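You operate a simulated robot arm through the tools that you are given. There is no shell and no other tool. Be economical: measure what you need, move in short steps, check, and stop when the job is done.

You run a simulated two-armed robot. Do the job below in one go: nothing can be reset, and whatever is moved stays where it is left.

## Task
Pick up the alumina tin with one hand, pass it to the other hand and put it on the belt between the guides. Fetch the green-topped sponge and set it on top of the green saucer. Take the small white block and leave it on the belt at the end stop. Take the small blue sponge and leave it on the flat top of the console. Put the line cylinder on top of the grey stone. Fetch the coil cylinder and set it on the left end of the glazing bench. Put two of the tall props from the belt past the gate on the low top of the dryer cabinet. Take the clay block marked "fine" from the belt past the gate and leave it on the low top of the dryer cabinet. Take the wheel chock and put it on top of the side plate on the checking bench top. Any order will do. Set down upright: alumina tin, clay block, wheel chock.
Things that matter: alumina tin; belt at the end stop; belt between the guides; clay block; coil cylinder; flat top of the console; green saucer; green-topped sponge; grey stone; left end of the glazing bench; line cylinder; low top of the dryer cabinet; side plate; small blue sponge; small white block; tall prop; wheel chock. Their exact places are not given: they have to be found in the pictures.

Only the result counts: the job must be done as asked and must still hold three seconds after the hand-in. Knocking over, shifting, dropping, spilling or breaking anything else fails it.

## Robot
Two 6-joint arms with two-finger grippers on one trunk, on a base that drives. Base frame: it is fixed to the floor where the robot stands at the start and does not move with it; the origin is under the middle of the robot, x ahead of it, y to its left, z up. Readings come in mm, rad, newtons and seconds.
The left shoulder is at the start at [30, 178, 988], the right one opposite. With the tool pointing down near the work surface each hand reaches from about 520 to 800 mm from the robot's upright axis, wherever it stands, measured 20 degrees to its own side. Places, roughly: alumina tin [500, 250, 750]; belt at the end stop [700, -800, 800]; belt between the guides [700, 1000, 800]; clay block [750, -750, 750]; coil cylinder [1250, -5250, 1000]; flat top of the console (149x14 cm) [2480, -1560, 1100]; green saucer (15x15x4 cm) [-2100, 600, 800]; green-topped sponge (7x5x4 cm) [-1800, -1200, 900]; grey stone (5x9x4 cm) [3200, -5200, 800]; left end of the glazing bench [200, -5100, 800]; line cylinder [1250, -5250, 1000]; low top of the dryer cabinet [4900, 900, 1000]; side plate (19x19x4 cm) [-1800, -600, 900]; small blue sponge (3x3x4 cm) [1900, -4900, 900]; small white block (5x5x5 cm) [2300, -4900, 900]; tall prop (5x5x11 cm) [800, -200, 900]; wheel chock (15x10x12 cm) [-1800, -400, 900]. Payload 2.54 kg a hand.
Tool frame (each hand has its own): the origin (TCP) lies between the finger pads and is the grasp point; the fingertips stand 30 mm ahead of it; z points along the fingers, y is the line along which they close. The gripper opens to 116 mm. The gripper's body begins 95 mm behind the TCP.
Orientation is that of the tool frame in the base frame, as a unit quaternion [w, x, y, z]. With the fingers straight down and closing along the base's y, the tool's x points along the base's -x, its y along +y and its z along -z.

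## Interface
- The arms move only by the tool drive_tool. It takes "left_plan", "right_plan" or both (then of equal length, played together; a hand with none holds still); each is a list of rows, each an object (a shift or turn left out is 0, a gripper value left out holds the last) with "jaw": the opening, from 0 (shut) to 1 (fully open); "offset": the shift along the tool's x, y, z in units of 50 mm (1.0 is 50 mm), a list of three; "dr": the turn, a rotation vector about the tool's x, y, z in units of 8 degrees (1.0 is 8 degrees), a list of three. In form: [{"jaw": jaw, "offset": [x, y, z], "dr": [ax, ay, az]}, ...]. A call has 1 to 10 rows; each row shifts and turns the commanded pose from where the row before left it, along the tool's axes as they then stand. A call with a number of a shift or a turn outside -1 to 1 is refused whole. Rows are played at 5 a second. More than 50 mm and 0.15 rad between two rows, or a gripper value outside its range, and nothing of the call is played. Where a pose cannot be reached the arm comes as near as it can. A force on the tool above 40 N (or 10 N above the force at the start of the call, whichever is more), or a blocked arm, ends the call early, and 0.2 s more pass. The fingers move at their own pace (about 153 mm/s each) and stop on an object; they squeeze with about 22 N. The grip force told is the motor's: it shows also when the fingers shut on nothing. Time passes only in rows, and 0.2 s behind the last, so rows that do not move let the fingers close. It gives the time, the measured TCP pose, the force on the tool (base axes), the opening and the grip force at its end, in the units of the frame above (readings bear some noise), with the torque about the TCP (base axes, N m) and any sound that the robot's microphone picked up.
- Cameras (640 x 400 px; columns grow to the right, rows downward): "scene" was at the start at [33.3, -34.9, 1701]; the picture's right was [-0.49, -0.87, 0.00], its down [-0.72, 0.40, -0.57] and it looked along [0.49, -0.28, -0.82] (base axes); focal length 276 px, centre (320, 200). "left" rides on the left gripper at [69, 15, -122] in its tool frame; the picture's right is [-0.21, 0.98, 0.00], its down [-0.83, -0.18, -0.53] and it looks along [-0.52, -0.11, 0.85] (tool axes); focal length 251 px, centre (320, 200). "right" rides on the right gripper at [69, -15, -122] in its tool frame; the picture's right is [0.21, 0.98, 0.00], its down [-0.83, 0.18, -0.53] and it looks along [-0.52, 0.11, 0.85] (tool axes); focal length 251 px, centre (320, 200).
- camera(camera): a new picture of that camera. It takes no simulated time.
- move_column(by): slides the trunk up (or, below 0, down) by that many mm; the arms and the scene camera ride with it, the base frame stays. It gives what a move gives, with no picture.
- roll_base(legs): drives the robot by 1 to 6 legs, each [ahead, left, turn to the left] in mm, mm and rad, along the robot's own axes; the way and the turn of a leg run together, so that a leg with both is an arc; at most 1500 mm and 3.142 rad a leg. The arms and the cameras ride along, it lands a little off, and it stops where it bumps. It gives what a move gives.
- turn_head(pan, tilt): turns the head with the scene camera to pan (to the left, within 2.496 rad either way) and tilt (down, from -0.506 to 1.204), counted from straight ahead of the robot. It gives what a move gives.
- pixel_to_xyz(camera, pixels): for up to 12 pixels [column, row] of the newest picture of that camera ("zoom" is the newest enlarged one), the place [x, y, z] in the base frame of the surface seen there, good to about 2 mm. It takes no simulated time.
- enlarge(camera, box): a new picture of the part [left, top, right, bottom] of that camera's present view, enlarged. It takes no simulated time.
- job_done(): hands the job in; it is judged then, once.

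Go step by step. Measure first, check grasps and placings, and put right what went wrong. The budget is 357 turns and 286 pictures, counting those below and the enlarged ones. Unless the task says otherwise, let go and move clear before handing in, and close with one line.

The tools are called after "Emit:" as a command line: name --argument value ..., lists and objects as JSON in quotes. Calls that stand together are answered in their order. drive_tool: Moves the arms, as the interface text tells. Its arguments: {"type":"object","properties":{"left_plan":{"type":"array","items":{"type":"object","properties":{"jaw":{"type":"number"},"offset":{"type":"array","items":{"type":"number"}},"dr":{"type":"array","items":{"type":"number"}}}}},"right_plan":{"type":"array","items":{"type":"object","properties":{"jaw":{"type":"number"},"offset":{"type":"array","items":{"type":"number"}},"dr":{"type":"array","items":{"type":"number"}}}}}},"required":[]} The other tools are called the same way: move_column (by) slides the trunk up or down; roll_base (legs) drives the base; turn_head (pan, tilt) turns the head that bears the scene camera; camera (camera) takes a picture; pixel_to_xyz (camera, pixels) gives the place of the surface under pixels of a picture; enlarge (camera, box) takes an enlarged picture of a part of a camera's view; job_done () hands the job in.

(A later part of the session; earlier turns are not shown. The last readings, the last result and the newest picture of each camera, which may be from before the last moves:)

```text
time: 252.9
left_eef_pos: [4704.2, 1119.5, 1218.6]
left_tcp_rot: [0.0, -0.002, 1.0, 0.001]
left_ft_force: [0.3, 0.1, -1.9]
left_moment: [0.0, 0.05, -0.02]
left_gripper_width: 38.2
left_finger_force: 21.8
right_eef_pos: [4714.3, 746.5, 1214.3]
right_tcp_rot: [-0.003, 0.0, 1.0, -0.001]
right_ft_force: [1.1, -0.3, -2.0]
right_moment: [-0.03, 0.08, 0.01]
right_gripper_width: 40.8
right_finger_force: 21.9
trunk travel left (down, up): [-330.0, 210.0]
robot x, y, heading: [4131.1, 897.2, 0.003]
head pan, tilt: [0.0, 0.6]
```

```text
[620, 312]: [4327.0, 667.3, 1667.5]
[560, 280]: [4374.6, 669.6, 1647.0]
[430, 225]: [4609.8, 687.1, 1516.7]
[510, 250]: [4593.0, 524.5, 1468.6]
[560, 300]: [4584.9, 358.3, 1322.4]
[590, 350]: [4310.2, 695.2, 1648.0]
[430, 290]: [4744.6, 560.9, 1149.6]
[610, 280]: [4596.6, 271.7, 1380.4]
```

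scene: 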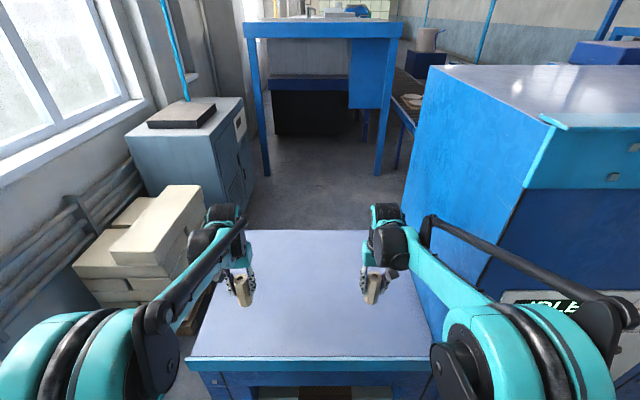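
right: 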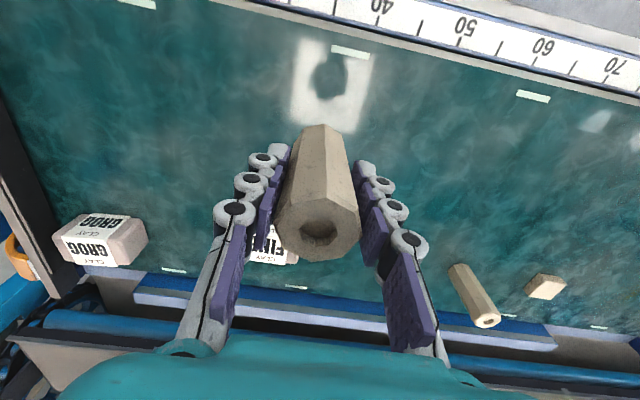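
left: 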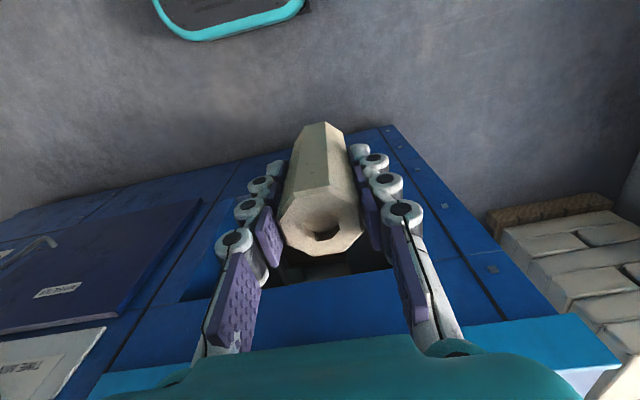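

No contact. Lower both props.

Emit:
drive_tool --left_plan '[{"offset": [0, 0, 0.6]}, {"offset": [0, 0, 0.6]}, {"offset": [0, 0, 0.5]}, {"offset": [0, 0, 0.08]}]' --right_plan '[{"offset": [0, 0, 0.6]}, {"offset": [0, 0, 0.6]}, {"offset": [0, 0, 0.5]}, {"offset": [0, 0, 0.08]}]'

Emit:
camera --camera "left"

Emit:
camera --camera "right"

```text
time: 253.9
left_eef_pos: [4701.1, 1120.5, 1129.8]
left_tcp_rot: [0.0, -0.002, 1.0, 0.001]
left_ft_force: [-0.2, -0.2, -2.3]
left_moment: [-0.01, -0.02, -0.02]
left_gripper_width: 38.0
left_finger_force: 21.2
right_eef_pos: [4709.5, 744.9, 1125.6]
right_tcp_rot: [0.0, 0.0, 1.0, 0.0]
right_ft_force: [0.3, 0.6, -3.1]
right_moment: [0.02, -0.01, 0.02]
right_gripper_width: 40.9
right_finger_force: 21.8
trunk travel left (down, up): [-330.0, 210.0]
robot x, y, heading: [4134.9, 897.8, -0.001]
head pan, tilt: [0.0, 0.6]
```

```text
182 pictures are left
```

left: 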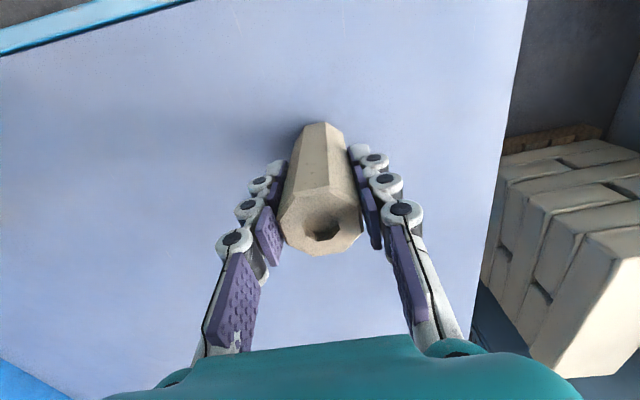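

```text
181 pictures are left
```

right: 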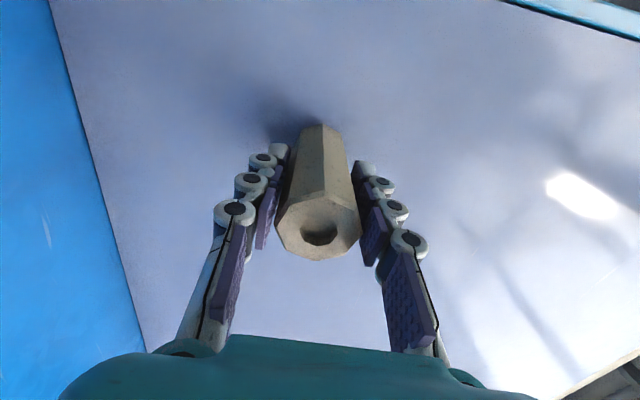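

Emit:
drive_tool --left_plan '[{"offset": [0, 0, 0.08]}, {"offset": [0, 0, 0.06]}, {"offset": [0, 0, 0.04]}]' --right_plan '[{"offset": [0, 0, 0.04]}, {"offset": [0, 0, 0.04]}, {"offset": [0, 0, 0.04]}]'

```text
time: 254.7
left_eef_pos: [4700.5, 1120.0, 1120.7]
left_tcp_rot: [0.001, -0.002, 1.0, 0.001]
left_ft_force: [0.9, 1.1, 14.7]
left_moment: [0.04, -0.07, -0.01]
left_gripper_width: 38.5
left_finger_force: 22.0
right_eef_pos: [4708.0, 743.3, 1121.9]
right_tcp_rot: [0.0, -0.001, 1.0, -0.001]
right_ft_force: [-0.2, -0.1, -2.1]
right_moment: [-0.02, 0.02, 0.01]
right_gripper_width: 41.0
right_finger_force: 22.1
trunk travel left (down, up): [-330.0, 210.0]
robot x, y, heading: [4132.3, 901.8, 0.001]
head pan, tilt: [0.0, 0.6]
```

Left is down (15 N); lower the right a few mm more.

Emit:
drive_tool --right_plan '[{"offset": [0, 0, 0.04]}, {"offset": [0, 0, 0.04]}]'

```text
time: 255.3
left_eef_pos: [4700.1, 1120.5, 1121.3]
left_tcp_rot: [0.001, -0.002, 1.0, 0.001]
left_ft_force: [2.9, 0.7, 5.1]
left_moment: [0.1, -0.09, -0.02]
left_gripper_width: 38.3
left_finger_force: 21.9
right_eef_pos: [4707.0, 744.7, 1118.9]
right_tcp_rot: [0.001, -0.001, 1.0, -0.001]
right_ft_force: [-0.1, -2.5, 14.8]
right_moment: [-0.18, -0.05, -0.08]
right_gripper_width: 41.4
right_finger_force: 22.0
trunk travel left (down, up): [-330.0, 210.0]
robot x, y, heading: [4137.8, 898.8, 0.004]
head pan, tilt: [0.0, 0.6]
```

Both down. Release and rise.

Emit:
drive_tool --left_plan '[{"jaw": 0.5}, {"jaw": 0.7}, {"jaw": 0.7}, {"offset": [0, 0, -0.5]}, {"offset": [0, 0, -0.9]}, {"offset": [0, 0, -0.9]}, {"offset": [0, 0, -0.9]}]' --right_plan '[{"jaw": 0.5}, {"jaw": 0.7}, {"jaw": 0.7}, {"offset": [0, 0, -0.5]}, {"offset": [0, 0, -0.9]}, {"offset": [0, 0, -0.9]}, {"offset": [0, 0, -0.9]}]'

Emit:
camera --camera "scene"

```text
time: 256.9
left_eef_pos: [4699.4, 1121.2, 1280.7]
left_tcp_rot: [0.001, -0.002, 1.0, 0.001]
left_ft_force: [-0.5, -0.1, 0.4]
left_moment: [-0.02, -0.05, 0.0]
left_gripper_width: 81.1
left_finger_force: 0.2
right_eef_pos: [4706.9, 744.9, 1277.8]
right_tcp_rot: [0.001, -0.001, 1.0, 0.0]
right_ft_force: [-0.8, -1.2, 0.6]
right_moment: [-0.03, -0.02, -0.04]
right_gripper_width: 81.3
right_finger_force: 0.0
trunk travel left (down, up): [-330.0, 210.0]
robot x, y, heading: [4138.2, 901.0, -0.001]
head pan, tilt: [0.0, 0.6]
```

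```text
180 pictures are left
```

scene: 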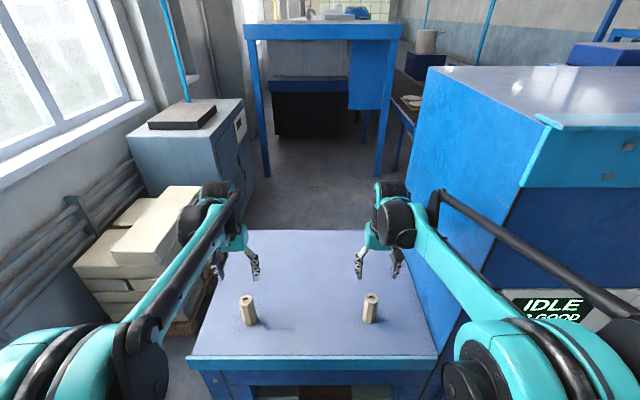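

Both props stand on the low top. Retract and head back to the aisle, then toward the south wall benches.

Emit:
drive_tool --left_plan '[{"offset": [0.9, 0, 0]}, {"offset": [0.9, 0, 0]}, {"offset": [0.9, 0, 0]}]' --right_plan '[{"offset": [0.9, 0, 0]}, {"offset": [0.9, 0, 0]}, {"offset": [0.9, 0, 0]}]'

Emit:
roll_base --legs '[[-330, 0, 0], [0, -1500, 0], [0, -1500, 0], [0, -900, 0], [0, 0, -1.571]]'

Emit:
roll_base --legs '[[0, -1300, 0], [0, -1200, 0]]'

Emit:
turn_head --pan 0.0 --tilt 0.4

Emit:
camera --camera "scene"

```text
time: 257.7
left_eef_pos: [4560.6, 1119.3, 1280.9]
left_tcp_rot: [0.003, -0.002, 1.0, 0.001]
left_ft_force: [-1.3, 0.1, 0.1]
left_moment: [-0.01, -0.05, 0.0]
left_gripper_width: 81.4
left_finger_force: 0.2
right_eef_pos: [4571.1, 743.5, 1280.7]
right_tcp_rot: [0.001, -0.001, 1.0, -0.001]
right_ft_force: [-0.4, 0.3, 0.6]
right_moment: [-0.02, -0.1, -0.02]
right_gripper_width: 81.3
right_finger_force: 0.0
trunk travel left (down, up): [-330.0, 210.0]
robot x, y, heading: [4138.1, 897.6, 0.003]
head pan, tilt: [0.0, 0.6]
```

```text
time: 282.0
left_eef_pos: [4030.9, -3405.0, 1279.2]
left_tcp_rot: [0.002, 0.711, 0.703, 0.0]
left_ft_force: [-0.3, -0.1, -0.8]
left_moment: [-0.01, 0.04, 0.03]
left_gripper_width: 81.2
left_finger_force: 0.0
right_eef_pos: [3654.8, -3409.8, 1278.7]
right_tcp_rot: [-0.001, 0.711, 0.703, 0.001]
right_ft_force: [0.5, 0.7, 0.1]
right_moment: [-0.01, -0.07, 0.0]
right_gripper_width: 81.3
right_finger_force: 0.1
trunk travel left (down, up): [-330.0, 210.0]
robot x, y, heading: [3815.9, -2972.0, -1.581]
head pan, tilt: [0.0, 0.6]
```

```text
time: 294.2
left_eef_pos: [1546.5, -3397.2, 1279.2]
left_tcp_rot: [0.001, 0.705, 0.709, 0.0]
left_ft_force: [0.5, 0.7, 0.3]
left_moment: [0.0, -0.03, -0.01]
left_gripper_width: 81.4
left_finger_force: 0.1
right_eef_pos: [1171.2, -3408.0, 1278.8]
right_tcp_rot: [0.0, 0.705, 0.709, 0.0]
right_ft_force: [-0.7, 0.0, 0.1]
right_moment: [0.0, 0.0, 0.01]
right_gripper_width: 81.1
right_finger_force: 0.1
trunk travel left (down, up): [-330.0, 210.0]
robot x, y, heading: [1325.1, -2968.3, -1.566]
head pan, tilt: [0.0, 0.6]
```

```text
time: 294.9
left_eef_pos: [1545.9, -3396.9, 1280.2]
left_tcp_rot: [0.002, 0.705, 0.709, 0.0]
left_ft_force: [-0.5, 1.0, 0.3]
left_moment: [0.01, 0.03, 0.0]
left_gripper_width: 81.2
left_finger_force: 0.0
right_eef_pos: [1170.2, -3408.3, 1278.9]
right_tcp_rot: [0.0, 0.705, 0.709, 0.0]
right_ft_force: [-0.2, -0.7, -0.7]
right_moment: [-0.01, -0.01, 0.01]
right_gripper_width: 81.0
right_finger_force: 0.0
trunk travel left (down, up): [-330.0, 210.0]
robot x, y, heading: [1321.6, -2967.8, -1.564]
head pan, tilt: [0.0, 0.4]
```

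```text
179 pictures are left
```

scene: 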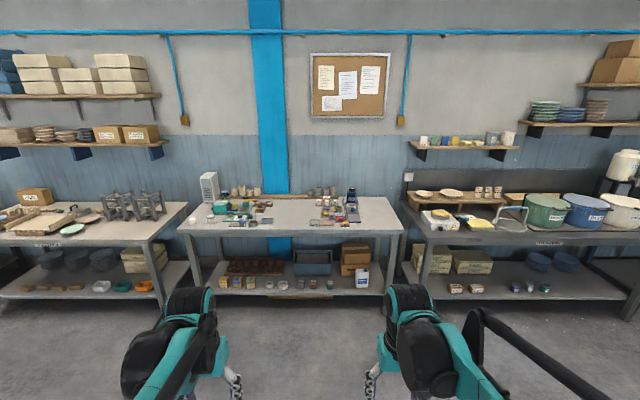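

Three benches: left, middle, right (glazing, with buckets). Enlarging each.

Emit:
enlarge --camera "scene" --box '[170, 160, 410, 300]'

Emit:
enlarge --camera "scene" --box '[400, 120, 640, 300]'

Emit:
enlarge --camera "scene" --box '[0, 160, 200, 300]'

```text
2.67 times, centred on (290, 230) of scene
```

zoom: 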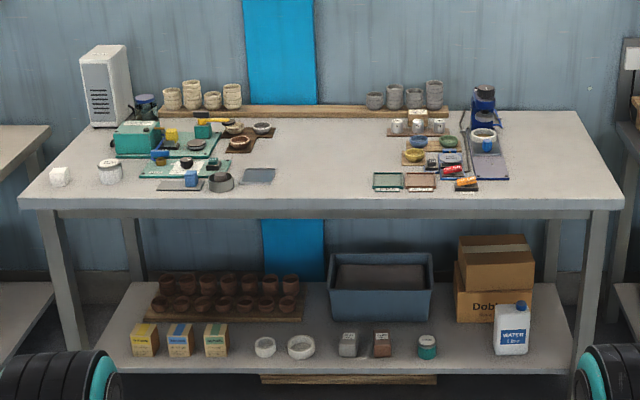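

```text
2.22 times, centred on (520, 210) of scene
```

zoom: 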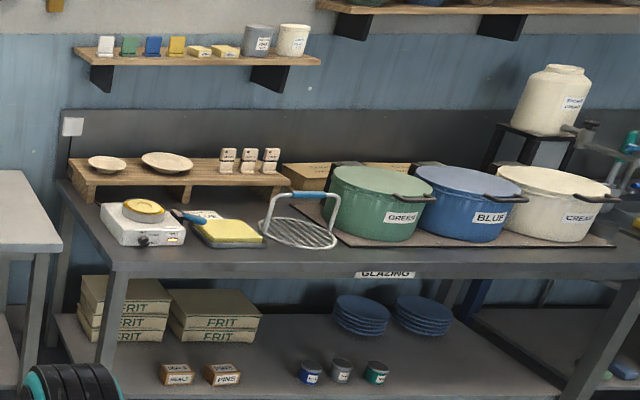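

```text
2.86 times, centred on (100, 230) of scene
```

zoom: 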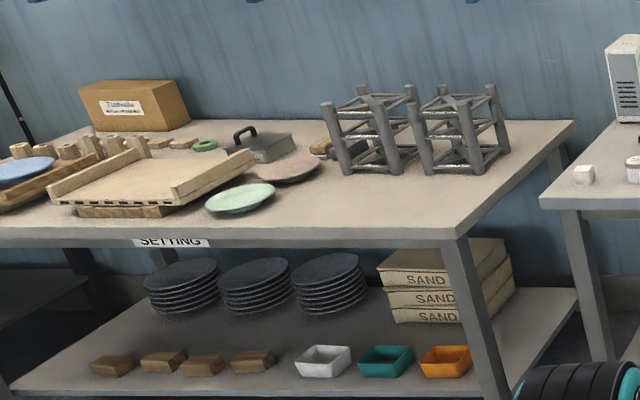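

Measure the bench front edge and candidates, then approach the middle bench.

Emit:
pixel_to_xyz --camera "scene" --pixels '[[290, 232], [192, 224], [243, 227], [193, 224], [340, 194], [318, 194], [327, 200], [352, 195], [420, 240], [60, 246], [452, 195], [430, 225]]'

Emit:
roll_base --legs '[[1100, 0, 0]]'

Emit:
turn_head --pan 0.0 --tilt 0.5

Emit:
camera --camera "scene"

```text
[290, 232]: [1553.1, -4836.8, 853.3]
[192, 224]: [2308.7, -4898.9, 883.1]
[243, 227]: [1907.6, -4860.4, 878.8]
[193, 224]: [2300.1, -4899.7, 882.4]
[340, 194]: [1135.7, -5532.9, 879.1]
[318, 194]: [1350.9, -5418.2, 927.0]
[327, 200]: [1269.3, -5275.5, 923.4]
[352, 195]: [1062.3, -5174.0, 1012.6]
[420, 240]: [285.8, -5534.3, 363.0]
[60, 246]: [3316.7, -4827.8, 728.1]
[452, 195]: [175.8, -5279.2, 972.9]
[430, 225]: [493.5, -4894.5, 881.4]
```

```text
time: 300.5
left_eef_pos: [1555.2, -4485.0, 1280.5]
left_tcp_rot: [0.001, 0.704, 0.71, 0.0]
left_ft_force: [1.0, 0.1, -0.2]
left_moment: [0.0, 0.0, 0.01]
left_gripper_width: 81.1
left_finger_force: 0.0
right_eef_pos: [1178.3, -4496.7, 1278.1]
right_tcp_rot: [0.001, 0.704, 0.711, 0.0]
right_ft_force: [-0.3, -0.3, -0.4]
right_moment: [0.0, -0.01, -0.01]
right_gripper_width: 81.6
right_finger_force: 0.0
trunk travel left (down, up): [-330.0, 210.0]
robot x, y, heading: [1330.3, -4060.0, -1.561]
head pan, tilt: [0.0, 0.4]
```

```text
time: 301.2
left_eef_pos: [1555.2, -4484.4, 1279.5]
left_tcp_rot: [0.001, 0.703, 0.711, 0.0]
left_ft_force: [-0.1, 0.0, 0.5]
left_moment: [-0.01, 0.0, 0.01]
left_gripper_width: 81.3
left_finger_force: 0.1
right_eef_pos: [1177.2, -4497.8, 1278.4]
right_tcp_rot: [0.0, 0.704, 0.71, 0.0]
right_ft_force: [-0.4, 0.2, 0.0]
right_moment: [0.01, 0.05, -0.02]
right_gripper_width: 81.3
right_finger_force: 0.0
trunk travel left (down, up): [-330.0, 210.0]
robot x, y, heading: [1329.9, -4056.4, -1.567]
head pan, tilt: [0.0, 0.499]
```

```text
175 pictures are left
```

scene: 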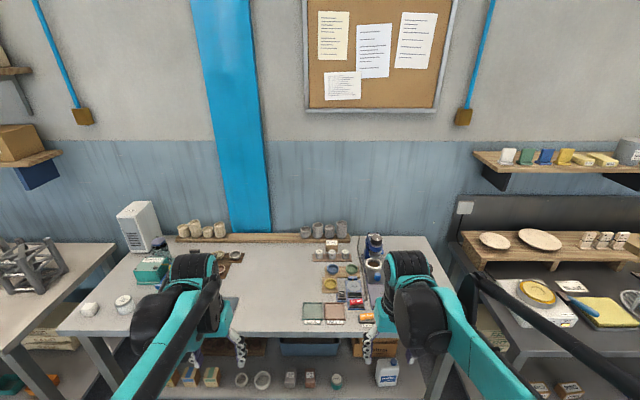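

Emit:
enlarge --camera "scene" --box '[270, 205, 400, 335]'

Emit:
enlarge --camera "scene" --box '[70, 190, 270, 335]'

```text
3.08 times, centred on (335, 270) of scene
```

zoom: 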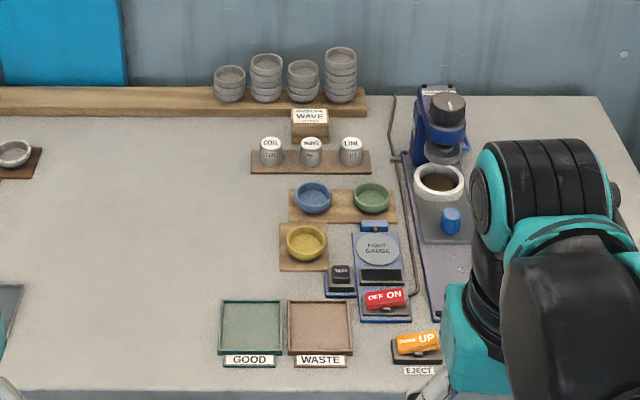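

```text
2.76 times, centred on (170, 262) of scene
```

zoom: 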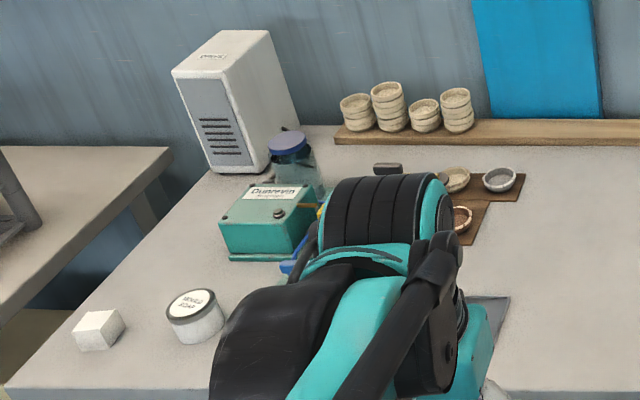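

COIL, WAVE and LINE cylinders stand on a small board. Measuring them.

Emit:
enlarge --camera "scene" --box '[310, 225, 360, 265]'

Emit:
pixel_to_xyz --camera "zoom" --pixels '[[180, 160], [310, 160], [448, 162], [145, 160], [215, 160], [180, 220], [448, 225], [310, 60], [100, 230], [520, 230], [415, 160], [482, 160]]'

```text
10.00 times, centred on (335, 245) of scene
```

zoom: 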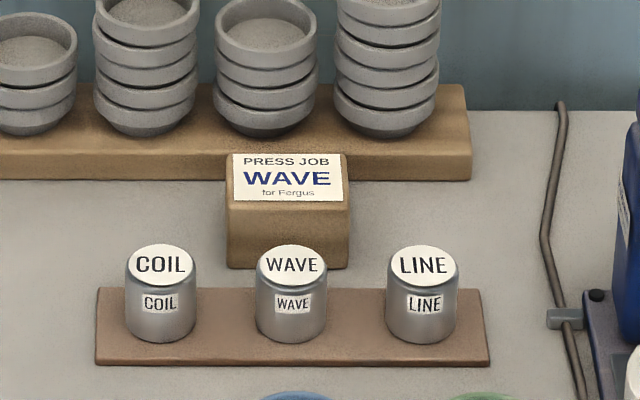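

```text
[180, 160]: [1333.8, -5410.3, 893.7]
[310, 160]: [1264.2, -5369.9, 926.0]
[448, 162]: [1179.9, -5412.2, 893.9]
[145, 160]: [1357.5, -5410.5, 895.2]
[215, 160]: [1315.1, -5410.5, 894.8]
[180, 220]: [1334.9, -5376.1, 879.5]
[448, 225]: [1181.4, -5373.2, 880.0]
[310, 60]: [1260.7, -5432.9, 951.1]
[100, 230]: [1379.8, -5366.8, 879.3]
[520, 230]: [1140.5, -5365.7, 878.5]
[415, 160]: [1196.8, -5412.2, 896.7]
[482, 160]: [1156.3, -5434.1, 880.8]
```

Emit:
pixel_to_xyz --camera "zoom" --pixels '[[160, 263], [160, 245], [160, 283], [128, 263], [192, 263], [291, 265], [424, 265], [424, 247], [424, 283], [393, 263], [455, 263], [300, 345]]'

```text
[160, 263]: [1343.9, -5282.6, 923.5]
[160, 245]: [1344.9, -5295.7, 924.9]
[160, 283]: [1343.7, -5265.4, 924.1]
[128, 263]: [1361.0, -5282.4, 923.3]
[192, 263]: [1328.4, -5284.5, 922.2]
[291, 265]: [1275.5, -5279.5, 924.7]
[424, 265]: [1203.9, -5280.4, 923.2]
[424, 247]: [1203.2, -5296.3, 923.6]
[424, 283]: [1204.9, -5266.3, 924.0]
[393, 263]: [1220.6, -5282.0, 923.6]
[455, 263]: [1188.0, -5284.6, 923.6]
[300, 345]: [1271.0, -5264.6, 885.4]
```

COIL at (1344,−5281), LINE at (1204,−5281), Ø36, top z 924. I need the base's own front extent: look at it with the left camera.

Emit:
camera --camera "left"

Emit:
turn_head --pan 0.0 --tilt 1.2

Emit:
camera --camera "scene"

```text
171 pictures are left
```

left: 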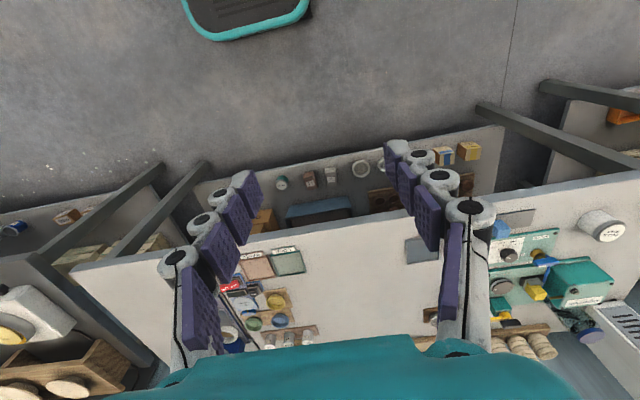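

```text
time: 302.3
left_eef_pos: [1554.5, -4485.0, 1278.8]
left_tcp_rot: [0.001, 0.703, 0.711, 0.0]
left_ft_force: [-0.2, -0.5, -0.1]
left_moment: [0.01, -0.01, 0.0]
left_gripper_width: 81.2
left_finger_force: 0.1
right_eef_pos: [1178.8, -4497.3, 1278.2]
right_tcp_rot: [-0.001, 0.704, 0.71, 0.0]
right_ft_force: [0.0, -0.1, 0.7]
right_moment: [0.03, 0.0, -0.02]
right_gripper_width: 81.3
right_finger_force: 0.1
trunk travel left (down, up): [-330.0, 210.0]
robot x, y, heading: [1328.0, -4056.0, -1.564]
head pan, tilt: [0.0, 1.201]
```

```text
170 pictures are left
```

scene: 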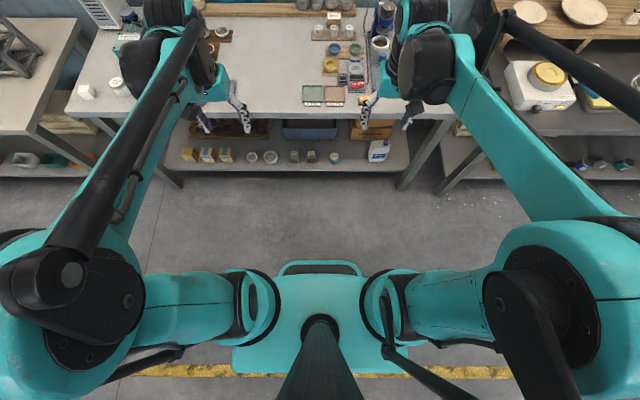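

Emit:
pixel_to_xyz --camera "scene" --pixels '[[320, 264], [285, 268], [360, 268], [320, 290], [232, 372], [410, 372], [300, 120], [295, 172]]'

```text
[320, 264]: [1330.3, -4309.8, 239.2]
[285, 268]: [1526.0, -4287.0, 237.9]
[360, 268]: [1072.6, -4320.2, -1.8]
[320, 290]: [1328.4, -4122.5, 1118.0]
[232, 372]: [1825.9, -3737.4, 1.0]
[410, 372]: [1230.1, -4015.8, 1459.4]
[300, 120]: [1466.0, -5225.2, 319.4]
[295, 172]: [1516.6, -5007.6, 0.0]
```

Base front reaches only 254 mm ahead, so I can stand at y≈−4570. Lower the trunk and drive in.

Emit:
roll_base --legs '[[514, -57, -0.006]]'

Emit:
move_column --by -120

Emit:
drive_tool --right_plan '[{"offset": [-0.9, 0.2, 0], "jaw": 0.48}, {"offset": [-0.9, 0.2, 0]}, {"offset": [-0.9, 0.2, 0.1]}, {"offset": [-0.9, 0.2, 0.2]}, {"offset": [-0.9, 0.2, 0.3]}]'

Emit:
camera --camera "right"

```text
time: 305.3
left_eef_pos: [1495.0, -5012.4, 1279.7]
left_tcp_rot: [0.001, 0.707, 0.707, 0.0]
left_ft_force: [-0.4, 0.6, -0.3]
left_moment: [0.0, -0.01, 0.03]
left_gripper_width: 81.1
left_finger_force: 0.1
right_eef_pos: [1119.0, -5021.4, 1278.2]
right_tcp_rot: [0.0, 0.708, 0.707, 0.0]
right_ft_force: [-0.6, -0.2, -0.1]
right_moment: [0.0, 0.01, 0.0]
right_gripper_width: 81.2
right_finger_force: 0.1
trunk travel left (down, up): [-330.0, 210.0]
robot x, y, heading: [1274.6, -4585.8, -1.573]
head pan, tilt: [0.0, 1.201]
```

```text
time: 306.8
left_eef_pos: [1495.4, -5011.9, 1160.1]
left_tcp_rot: [0.001, 0.707, 0.707, 0.0]
left_ft_force: [-0.1, 0.0, 1.1]
left_moment: [0.03, 0.01, 0.0]
left_gripper_width: 81.4
left_finger_force: 0.1
right_eef_pos: [1119.5, -5021.8, 1159.8]
right_tcp_rot: [0.0, 0.708, 0.707, 0.001]
right_ft_force: [-0.8, 0.3, 0.0]
right_moment: [-0.01, 0.01, -0.04]
right_gripper_width: 81.2
right_finger_force: 0.2
trunk travel left (down, up): [-210.0, 330.0]
robot x, y, heading: [1274.8, -4583.3, -1.577]
head pan, tilt: [0.0, 1.201]
```

```text
time: 308.0
left_eef_pos: [1496.0, -5014.3, 1159.2]
left_tcp_rot: [0.001, 0.708, 0.707, 0.001]
left_ft_force: [-0.2, 0.0, -0.3]
left_moment: [0.03, -0.02, 0.03]
left_gripper_width: 80.9
left_finger_force: 0.1
right_eef_pos: [1167.0, -5246.4, 1126.0]
right_tcp_rot: [-0.002, 0.708, 0.706, 0.0]
right_ft_force: [0.8, -0.5, 0.1]
right_moment: [0.06, 0.01, 0.0]
right_gripper_width: 55.6
right_finger_force: 0.0
trunk travel left (down, up): [-210.0, 330.0]
robot x, y, heading: [1277.6, -4584.4, -1.575]
head pan, tilt: [0.0, 1.201]
```

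```text
169 pictures are left
```

right: 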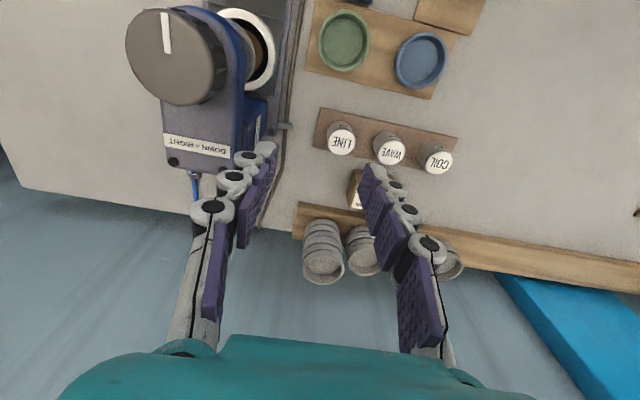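

Emit:
pixel_to_xyz --camera "right" --pixels '[[341, 138], [328, 136], [356, 138], [341, 124], [341, 153], [180, 50], [200, 150], [235, 60], [230, 160], [245, 130], [285, 130], [440, 158]]'

```text
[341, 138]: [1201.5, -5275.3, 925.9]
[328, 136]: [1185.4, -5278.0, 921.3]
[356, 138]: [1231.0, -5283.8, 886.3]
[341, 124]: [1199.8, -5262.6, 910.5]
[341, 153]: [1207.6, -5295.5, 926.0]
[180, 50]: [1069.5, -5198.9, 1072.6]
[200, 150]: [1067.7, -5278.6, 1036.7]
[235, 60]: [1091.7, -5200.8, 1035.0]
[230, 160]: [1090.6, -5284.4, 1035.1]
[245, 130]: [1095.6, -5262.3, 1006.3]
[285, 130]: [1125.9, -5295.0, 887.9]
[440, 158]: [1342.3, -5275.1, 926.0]
```

Clear of the press (edge x≈1096). Align over LINE and descend part-way.

Emit:
drive_tool --right_plan '[{"offset": [-0.6, 0.7, 0.2]}, {"offset": [-0.06, 0.04, 0.9]}, {"offset": [0, 0, 0.9]}, {"offset": [0, 0, 0.8]}]'

Emit:
camera --camera "right"

```text
time: 309.0
left_eef_pos: [1495.5, -5012.8, 1159.3]
left_tcp_rot: [0.002, 0.707, 0.707, 0.001]
left_ft_force: [-0.6, 0.0, 0.2]
left_moment: [0.0, 0.0, 0.0]
left_gripper_width: 81.2
left_finger_force: 0.1
right_eef_pos: [1202.1, -5279.9, 988.0]
right_tcp_rot: [0.0, 0.708, 0.706, 0.0]
right_ft_force: [0.1, 0.4, -0.6]
right_moment: [0.01, -0.03, 0.04]
right_gripper_width: 55.5
right_finger_force: 0.1
trunk travel left (down, up): [-210.0, 330.0]
robot x, y, heading: [1275.0, -4580.7, -1.575]
head pan, tilt: [0.0, 1.201]
```

```text
168 pictures are left
```

right: 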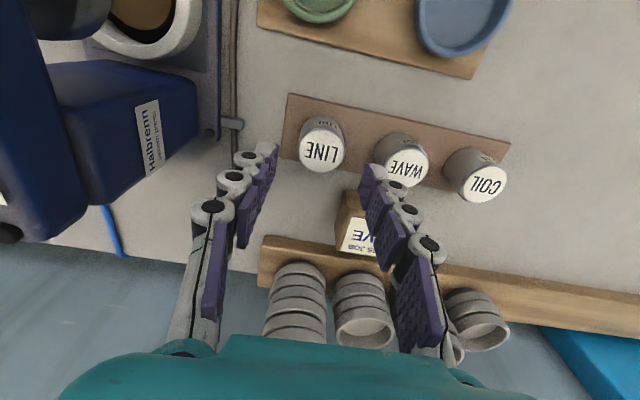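

Emit:
pixel_to_xyz --camera "right" --pixels '[[320, 155], [301, 152], [344, 152], [322, 130], [320, 170], [400, 165]]'

```text
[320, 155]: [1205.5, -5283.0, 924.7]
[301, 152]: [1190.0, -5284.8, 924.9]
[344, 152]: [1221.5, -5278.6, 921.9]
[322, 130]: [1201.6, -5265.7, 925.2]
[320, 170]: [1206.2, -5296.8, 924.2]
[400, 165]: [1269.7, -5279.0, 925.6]
```

Emit:
drive_tool --right_plan '[{"offset": [-0.02, 0.06, 0.7]}, {"offset": [0, 0, 0.64]}, {"jaw": 0.2}, {"jaw": 0}, {"jaw": 0}]'

Emit:
camera --camera "right"

```text
time: 310.2
left_eef_pos: [1495.0, -5013.0, 1160.2]
left_tcp_rot: [0.001, 0.707, 0.708, 0.001]
left_ft_force: [0.5, 0.1, 0.4]
left_moment: [0.02, 0.01, -0.01]
left_gripper_width: 81.1
left_finger_force: 0.1
right_eef_pos: [1207.3, -5279.3, 921.5]
right_tcp_rot: [0.0, 0.708, 0.706, 0.0]
right_ft_force: [-4.4, -3.1, 5.9]
right_moment: [-0.12, 0.06, -0.07]
right_gripper_width: 36.8
right_finger_force: 22.6
trunk travel left (down, up): [-210.0, 330.0]
robot x, y, heading: [1270.4, -4582.4, -1.576]
head pan, tilt: [0.0, 1.201]
```

```text
167 pictures are left
```

right: 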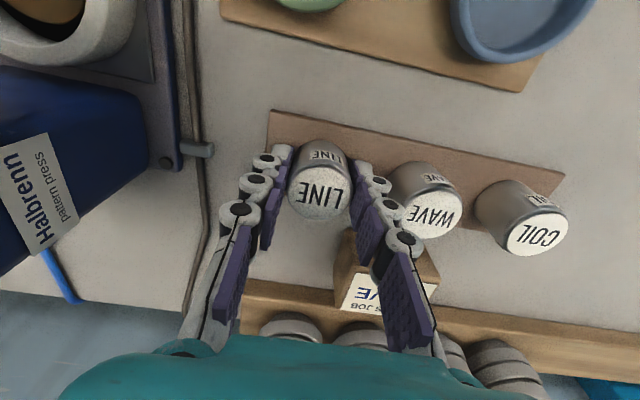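

Gripped (36.8 mm). Lift straight up, then retract, and bring the left hand over COIL.

Emit:
drive_tool --right_plan '[{"offset": [0, 0, -0.3]}, {"offset": [0, 0, -0.8]}, {"offset": [0, 0, -0.9]}, {"offset": [0, 0, -0.9]}, {"offset": [0, 0, -0.9]}, {"offset": [0.9, -0.4, 0]}, {"offset": [0.9, -0.4, 0]}, {"offset": [0.9, -0.4, 0]}, {"offset": [0.9, -0.4, 0]}, {"offset": [0.9, -0.4, 0]}]'

Emit:
drive_tool --left_plan '[{"offset": [-0.9, -0.55, 0.1], "jaw": 0.48}, {"offset": [-0.9, -0.55, 0.1]}, {"offset": [-0.9, -0.55, 0.1]}, {"offset": [-0.9, -0.55, 0.1]}, {"offset": [-0.9, -0.55, 0.1]}, {"offset": [-0.8, -0.2, 0.3]}]'

Emit:
camera --camera "left"

Emit:
camera --camera "right"

```text
time: 312.4
left_eef_pos: [1494.8, -5011.2, 1159.5]
left_tcp_rot: [0.003, 0.708, 0.707, -0.001]
left_ft_force: [-0.1, 0.3, -1.0]
left_moment: [-0.11, -0.03, 0.02]
left_gripper_width: 81.1
left_finger_force: 0.0
right_eef_pos: [1104.7, -5050.8, 1113.5]
right_tcp_rot: [0.0, 0.707, 0.707, -0.001]
right_ft_force: [-0.6, 0.9, -2.2]
right_moment: [-0.05, 0.0, -0.02]
right_gripper_width: 36.8
right_finger_force: 22.0
trunk travel left (down, up): [-210.0, 330.0]
robot x, y, heading: [1273.5, -4581.9, -1.576]
head pan, tilt: [0.0, 1.201]
```

```text
refused: row 1 steps farther than a row can; nothing moved
```

```text
166 pictures are left
```

left: 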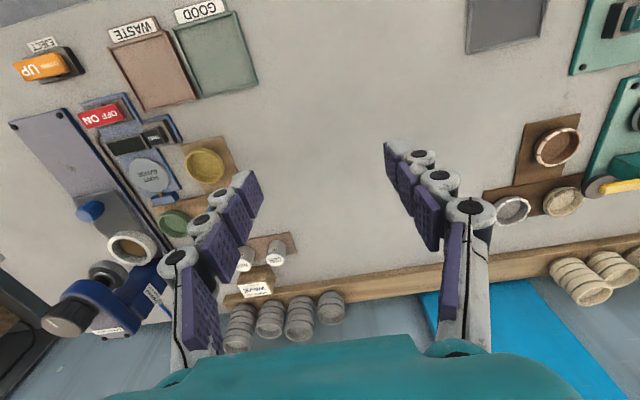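

```text
165 pictures are left
```

right: 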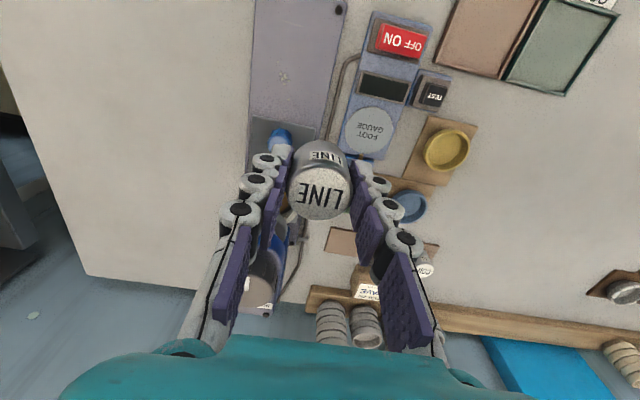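

LINE is held. Redo the left move with allowed steps.

Emit:
drive_tool --left_plan '[{"offset": [-0.771, -0.431, 0.15], "jaw": 0.48}, {"offset": [-0.771, -0.431, 0.15]}, {"offset": [-0.771, -0.431, 0.15]}, {"offset": [-0.771, -0.431, 0.15]}, {"offset": [-0.771, -0.431, 0.15]}, {"offset": [-0.771, -0.431, 0.15]}, {"offset": [-0.771, -0.431, 0.15]}, {"offset": [0, 0, 0.9]}, {"offset": [0, 0, 0.9]}]'

Emit:
camera --camera "left"

```text
time: 314.4
left_eef_pos: [1342.1, -5280.3, 1014.1]
left_tcp_rot: [0.001, 0.707, 0.707, 0.001]
left_ft_force: [-0.2, 0.3, -0.4]
left_moment: [0.03, 0.01, 0.01]
left_gripper_width: 55.5
left_finger_force: 0.0
right_eef_pos: [1106.2, -5055.1, 1113.1]
right_tcp_rot: [0.0, 0.707, 0.707, 0.0]
right_ft_force: [-0.6, -0.3, -0.6]
right_moment: [0.02, -0.01, -0.02]
right_gripper_width: 36.7
right_finger_force: 22.2
trunk travel left (down, up): [-210.0, 330.0]
robot x, y, heading: [1277.5, -4584.2, -1.569]
head pan, tilt: [0.0, 1.201]
```

```text
164 pictures are left
```

left: 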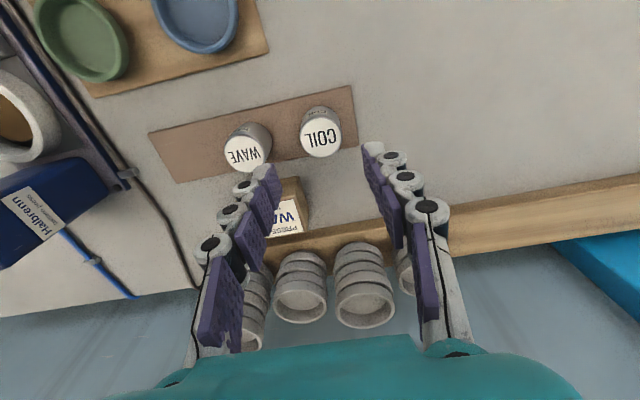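

Emit:
pixel_to_xyz --camera "left" --pixels '[[320, 137], [303, 140], [339, 135], [321, 120], [321, 154]]'

```text
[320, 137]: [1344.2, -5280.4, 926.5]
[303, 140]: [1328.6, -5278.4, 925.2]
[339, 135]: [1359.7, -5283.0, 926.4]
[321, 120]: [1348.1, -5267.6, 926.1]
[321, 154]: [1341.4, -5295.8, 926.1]
```

Centre (1344,−5281): aligned. Descend to z≈921, close and lift.

Emit:
drive_tool --left_plan '[{"offset": [-0.02, 0.04, 0.9]}, {"offset": [0, 0, 0.95]}, {"jaw": 0.2}, {"jaw": 0}, {"jaw": 0}, {"offset": [0, 0, -0.3]}, {"offset": [0, 0, -0.8]}, {"offset": [0, 0, -0.9]}, {"offset": [0, 0, -0.9]}]'

Emit:
camera --camera "left"

```text
time: 316.4
left_eef_pos: [1346.0, -5284.7, 1071.0]
left_tcp_rot: [0.001, 0.707, 0.707, -0.001]
left_ft_force: [-0.4, 0.3, 0.1]
left_moment: [-0.04, 0.0, 0.0]
left_gripper_width: 37.0
left_finger_force: 21.9
right_eef_pos: [1107.0, -5054.2, 1112.7]
right_tcp_rot: [0.0, 0.708, 0.706, 0.0]
right_ft_force: [0.0, 0.0, -0.8]
right_moment: [-0.02, 0.03, 0.0]
right_gripper_width: 36.6
right_finger_force: 21.6
trunk travel left (down, up): [-210.0, 330.0]
robot x, y, heading: [1271.0, -4586.7, -1.576]
head pan, tilt: [0.0, 1.201]
```

```text
163 pictures are left
```

left: 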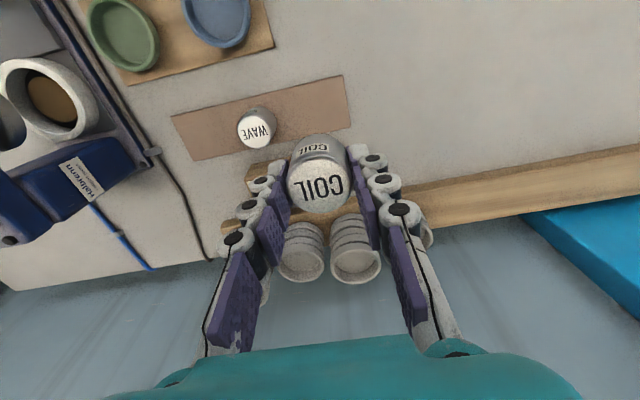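

Both cylinders held. Retract and go look at the glazing bench's left end.

Emit:
drive_tool --left_plan '[{"offset": [0, 0, -0.9]}, {"offset": [0.8, 0.3, -0.3]}, {"offset": [0.8, 0.3, -0.3]}, {"offset": [0.9, 0.3, 0]}, {"offset": [0.9, 0.3, 0]}, {"offset": [0.9, 0.3, 0]}, {"offset": [0.9, 0.3, 0]}]' --right_plan '[{"offset": [0, 0, -0.6]}, {"offset": [0.3, 0, 0]}, {"offset": [0.3, 0, 0]}, {"offset": [0, 0, 0]}, {"offset": [0, 0, 0]}, {"offset": [0, 0, 0]}, {"offset": [0, 0, 0]}]'

Emit:
roll_base --legs '[[-450, 0, 0.005], [0, -1000, 0]]'

Emit:
turn_head --pan 0.0 --tilt 0.6

Emit:
camera --camera "scene"

```text
time: 318.0
left_eef_pos: [1435.2, -5023.4, 1144.8]
left_tcp_rot: [0.002, 0.708, 0.706, -0.001]
left_ft_force: [-0.7, 0.7, -1.0]
left_moment: [-0.07, 0.04, 0.02]
left_gripper_width: 36.9
left_finger_force: 21.8
right_eef_pos: [1108.9, -5022.7, 1143.5]
right_tcp_rot: [0.0, 0.708, 0.706, -0.001]
right_ft_force: [-0.3, 0.1, -0.8]
right_moment: [0.0, 0.0, 0.0]
right_gripper_width: 36.6
right_finger_force: 21.9
trunk travel left (down, up): [-210.0, 330.0]
robot x, y, heading: [1275.6, -4584.8, -1.579]
head pan, tilt: [0.0, 1.201]
```

```text
time: 325.6
left_eef_pos: [422.4, -4582.2, 1145.7]
left_tcp_rot: [0.001, 0.706, 0.708, 0.001]
left_ft_force: [0.4, 0.9, -0.8]
left_moment: [-0.04, -0.01, -0.01]
left_gripper_width: 36.9
left_finger_force: 21.8
right_eef_pos: [93.4, -4581.3, 1142.4]
right_tcp_rot: [0.0, 0.706, 0.708, 0.0]
right_ft_force: [0.0, 0.8, -1.8]
right_moment: [0.02, 0.01, 0.01]
right_gripper_width: 36.9
right_finger_force: 22.3
trunk travel left (down, up): [-210.0, 330.0]
robot x, y, heading: [261.3, -4141.5, -1.572]
head pan, tilt: [0.0, 1.201]
```

```text
time: 326.6
left_eef_pos: [422.4, -4580.9, 1144.5]
left_tcp_rot: [0.001, 0.706, 0.708, -0.001]
left_ft_force: [-0.4, -0.8, -1.0]
left_moment: [0.0, 0.0, 0.0]
left_gripper_width: 36.8
left_finger_force: 21.8
right_eef_pos: [94.6, -4581.1, 1142.6]
right_tcp_rot: [-0.001, 0.706, 0.708, 0.001]
right_ft_force: [0.1, 0.4, -1.8]
right_moment: [-0.01, 0.02, -0.01]
right_gripper_width: 37.0
right_finger_force: 21.9
trunk travel left (down, up): [-210.0, 330.0]
robot x, y, heading: [261.6, -4137.3, -1.565]
head pan, tilt: [0.0, 0.6]
```

```text
162 pictures are left
```

scene: 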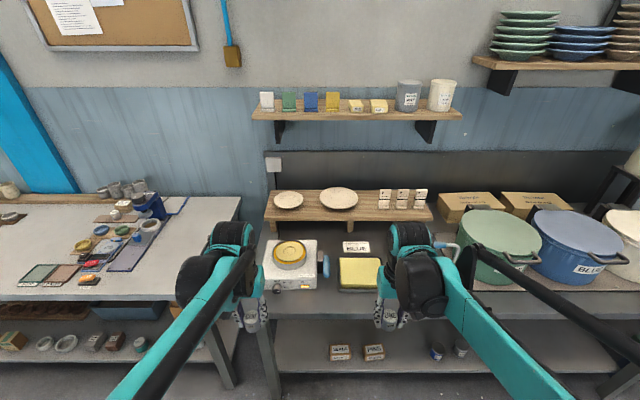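

Emit:
enlarge --camera "scene" --box '[240, 170, 440, 320]'

Emit:
pixel_to_xyz --camera "zoom" --pixels '[[95, 210], [95, 330], [130, 380], [290, 300], [390, 310], [450, 335], [60, 330], [75, 290], [300, 260], [320, 380], [100, 370], [285, 340]]'

```text
2.67 times, centred on (340, 245) of scene
```

zoom: 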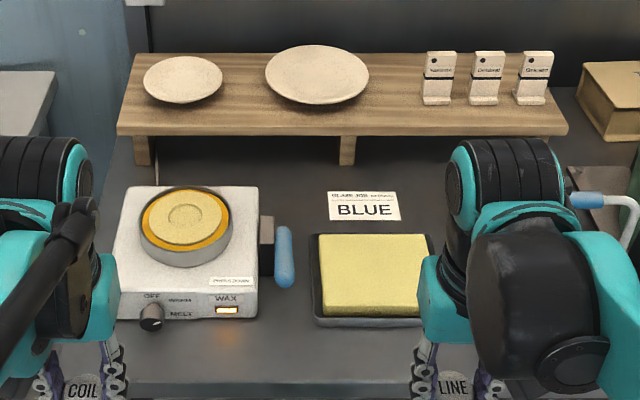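

```text
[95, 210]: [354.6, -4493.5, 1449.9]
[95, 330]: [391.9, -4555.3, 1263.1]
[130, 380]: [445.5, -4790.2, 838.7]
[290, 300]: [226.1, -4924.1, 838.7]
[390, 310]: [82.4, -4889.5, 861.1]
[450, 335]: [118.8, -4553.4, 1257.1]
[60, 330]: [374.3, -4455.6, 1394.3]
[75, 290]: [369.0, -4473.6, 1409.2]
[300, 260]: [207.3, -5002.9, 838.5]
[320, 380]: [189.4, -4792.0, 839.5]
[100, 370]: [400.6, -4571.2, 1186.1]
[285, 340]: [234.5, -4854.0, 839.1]
```

Bench top z=838.5. Look for a free spot near (200,−5100) between the hot plate and the BLUE card.

Emit:
pixel_to_xyz --camera "zoom" --pixels '[[290, 180], [310, 225], [260, 175], [322, 195], [300, 205], [272, 215], [290, 230], [325, 215], [255, 200], [430, 200], [420, 225], [240, 165]]'

Emit:
pixel_to_xyz --camera "scene" --pixels '[[270, 240], [262, 290], [345, 250], [400, 305], [350, 222], [330, 225], [372, 235], [352, 240]]'

```text
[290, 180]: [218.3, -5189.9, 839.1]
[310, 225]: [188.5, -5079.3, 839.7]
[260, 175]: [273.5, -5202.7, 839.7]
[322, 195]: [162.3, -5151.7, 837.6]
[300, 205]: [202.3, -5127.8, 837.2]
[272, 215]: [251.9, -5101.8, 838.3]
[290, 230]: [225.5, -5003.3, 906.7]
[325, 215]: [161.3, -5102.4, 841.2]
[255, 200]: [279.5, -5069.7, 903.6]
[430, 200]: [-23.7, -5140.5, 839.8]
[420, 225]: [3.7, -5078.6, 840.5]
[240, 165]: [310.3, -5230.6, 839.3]
```

```text
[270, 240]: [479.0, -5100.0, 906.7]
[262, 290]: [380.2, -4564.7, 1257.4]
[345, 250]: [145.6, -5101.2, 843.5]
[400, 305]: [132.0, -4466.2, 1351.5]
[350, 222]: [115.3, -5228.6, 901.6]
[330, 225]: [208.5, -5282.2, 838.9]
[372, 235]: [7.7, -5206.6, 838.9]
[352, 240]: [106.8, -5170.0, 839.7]
```

Free spot (212,−5135). Drive so the left hand can reach it.

Emit:
roll_base --legs '[[305, -199, -0.003]]'

Emit:
drive_tool --left_plan '[{"offset": [-0.8, 0, 0.1]}, {"offset": [-0.8, 0, 0.1]}, {"offset": [-0.8, 0, 0.1]}, {"offset": [-0.8, 0, 0.1]}]'

Emit:
camera --camera "left"

Emit:
camera --camera "scene"

```text
time: 328.9
left_eef_pos: [222.2, -4882.4, 1145.0]
left_tcp_rot: [0.001, 0.705, 0.71, 0.001]
left_ft_force: [-0.1, 0.8, -0.2]
left_moment: [0.04, -0.02, 0.01]
left_gripper_width: 36.7
left_finger_force: 22.2
right_eef_pos: [-104.9, -4882.9, 1141.4]
right_tcp_rot: [0.0, 0.706, 0.708, 0.0]
right_ft_force: [-0.5, -0.4, -0.8]
right_moment: [0.04, 0.0, 0.04]
right_gripper_width: 36.9
right_finger_force: 21.2
trunk travel left (down, up): [-210.0, 330.0]
robot x, y, heading: [60.3, -4441.0, -1.569]
head pan, tilt: [0.0, 0.6]
```

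```text
time: 329.9
left_eef_pos: [224.5, -5043.5, 1123.2]
left_tcp_rot: [0.0, 0.705, 0.709, 0.001]
left_ft_force: [0.3, -0.5, -1.4]
left_moment: [0.04, -0.04, -0.02]
left_gripper_width: 37.2
left_finger_force: 22.3
right_eef_pos: [-104.2, -4883.8, 1142.1]
right_tcp_rot: [-0.001, 0.706, 0.708, 0.0]
right_ft_force: [0.5, -1.1, -0.8]
right_moment: [0.04, 0.01, 0.02]
right_gripper_width: 36.8
right_finger_force: 21.7
trunk travel left (down, up): [-210.0, 330.0]
robot x, y, heading: [59.5, -4442.2, -1.571]
head pan, tilt: [0.0, 0.6]
```

```text
160 pictures are left
```

left: 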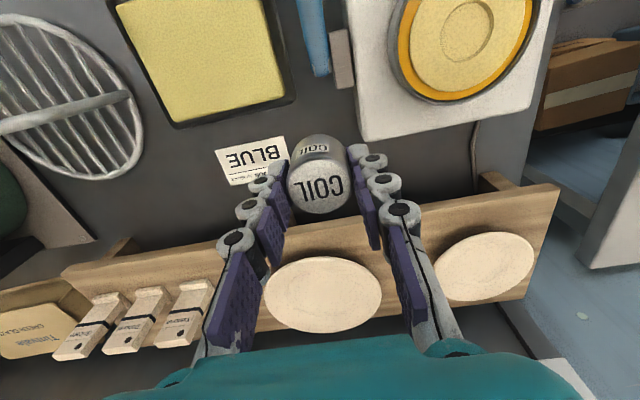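

```text
159 pictures are left
```

scene: 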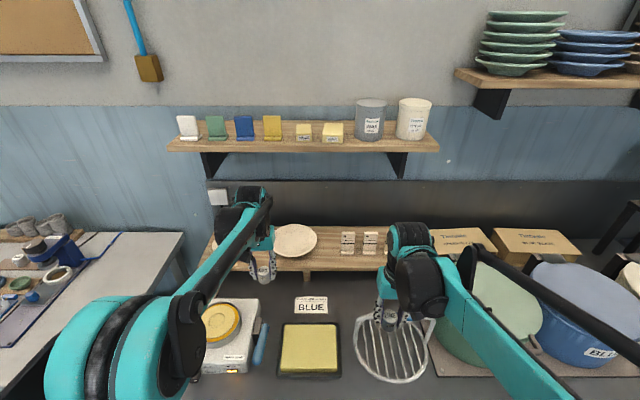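

Emit:
pixel_to_xyz --camera "left" --pixels '[[362, 138], [365, 125], [286, 140], [285, 120], [420, 150], [400, 170], [340, 80], [315, 225], [420, 205], [300, 125]]'

```text
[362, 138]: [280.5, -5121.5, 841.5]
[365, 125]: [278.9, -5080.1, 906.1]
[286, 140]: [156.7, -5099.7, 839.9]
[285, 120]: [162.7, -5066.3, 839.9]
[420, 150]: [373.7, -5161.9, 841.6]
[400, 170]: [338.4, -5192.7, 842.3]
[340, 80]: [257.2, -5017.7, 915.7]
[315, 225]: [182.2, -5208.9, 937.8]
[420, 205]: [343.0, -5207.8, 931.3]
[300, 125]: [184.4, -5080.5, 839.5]
```

Move over (216,−5130) and descend.

Emit:
drive_tool --left_plan '[{"offset": [-0.87, -0.08, 0]}, {"offset": [-0.87, -0.08, 0]}, {"offset": [0, 0, 0.9]}, {"offset": [0, 0, 0.9]}, {"offset": [0, 0, 0.9]}, {"offset": [0, 0, 0.9]}, {"offset": [0, 0, 0.9]}]'

Emit:
camera --camera "left"

```text
time: 331.5
left_eef_pos: [215.9, -5128.8, 897.4]
left_tcp_rot: [0.001, 0.705, 0.709, 0.001]
left_ft_force: [-0.5, 0.0, -0.9]
left_moment: [0.01, 0.03, 0.0]
left_gripper_width: 36.9
left_finger_force: 22.3
right_eef_pos: [-104.8, -4884.3, 1142.5]
right_tcp_rot: [0.0, 0.706, 0.708, 0.0]
right_ft_force: [0.0, 0.1, -0.9]
right_moment: [0.01, 0.0, 0.01]
right_gripper_width: 37.0
right_finger_force: 22.3
trunk travel left (down, up): [-210.0, 330.0]
robot x, y, heading: [54.9, -4440.9, -1.569]
head pan, tilt: [0.0, 0.6]
```

```text
158 pictures are left
```

left: 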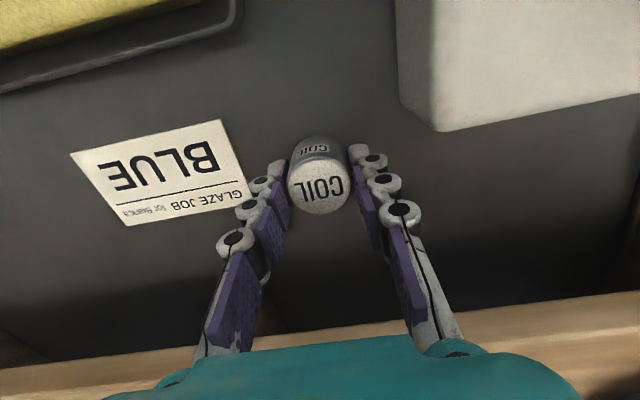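

Shift 10 mm away from the card, then lower to contact.

Emit:
drive_tool --left_plan '[{"offset": [0, 0.2, 0.1]}, {"offset": [0, 0, 0.2]}, {"offset": [0, 0, 0.08]}, {"offset": [0, 0, 0.06]}]'

```text
time: 332.5
left_eef_pos: [225.9, -5128.3, 877.9]
left_tcp_rot: [0.001, 0.706, 0.709, 0.0]
left_ft_force: [1.0, -3.4, 15.3]
left_moment: [0.09, -0.04, -0.04]
left_gripper_width: 36.8
left_finger_force: 22.2
right_eef_pos: [-105.6, -4880.5, 1143.7]
right_tcp_rot: [0.0, 0.706, 0.708, 0.0]
right_ft_force: [-0.2, -0.1, -2.5]
right_moment: [0.03, 0.01, 0.0]
right_gripper_width: 37.2
right_finger_force: 21.5
trunk travel left (down, up): [-210.0, 330.0]
robot x, y, heading: [60.5, -4439.5, -1.565]
head pan, tilt: [0.0, 0.6]
```

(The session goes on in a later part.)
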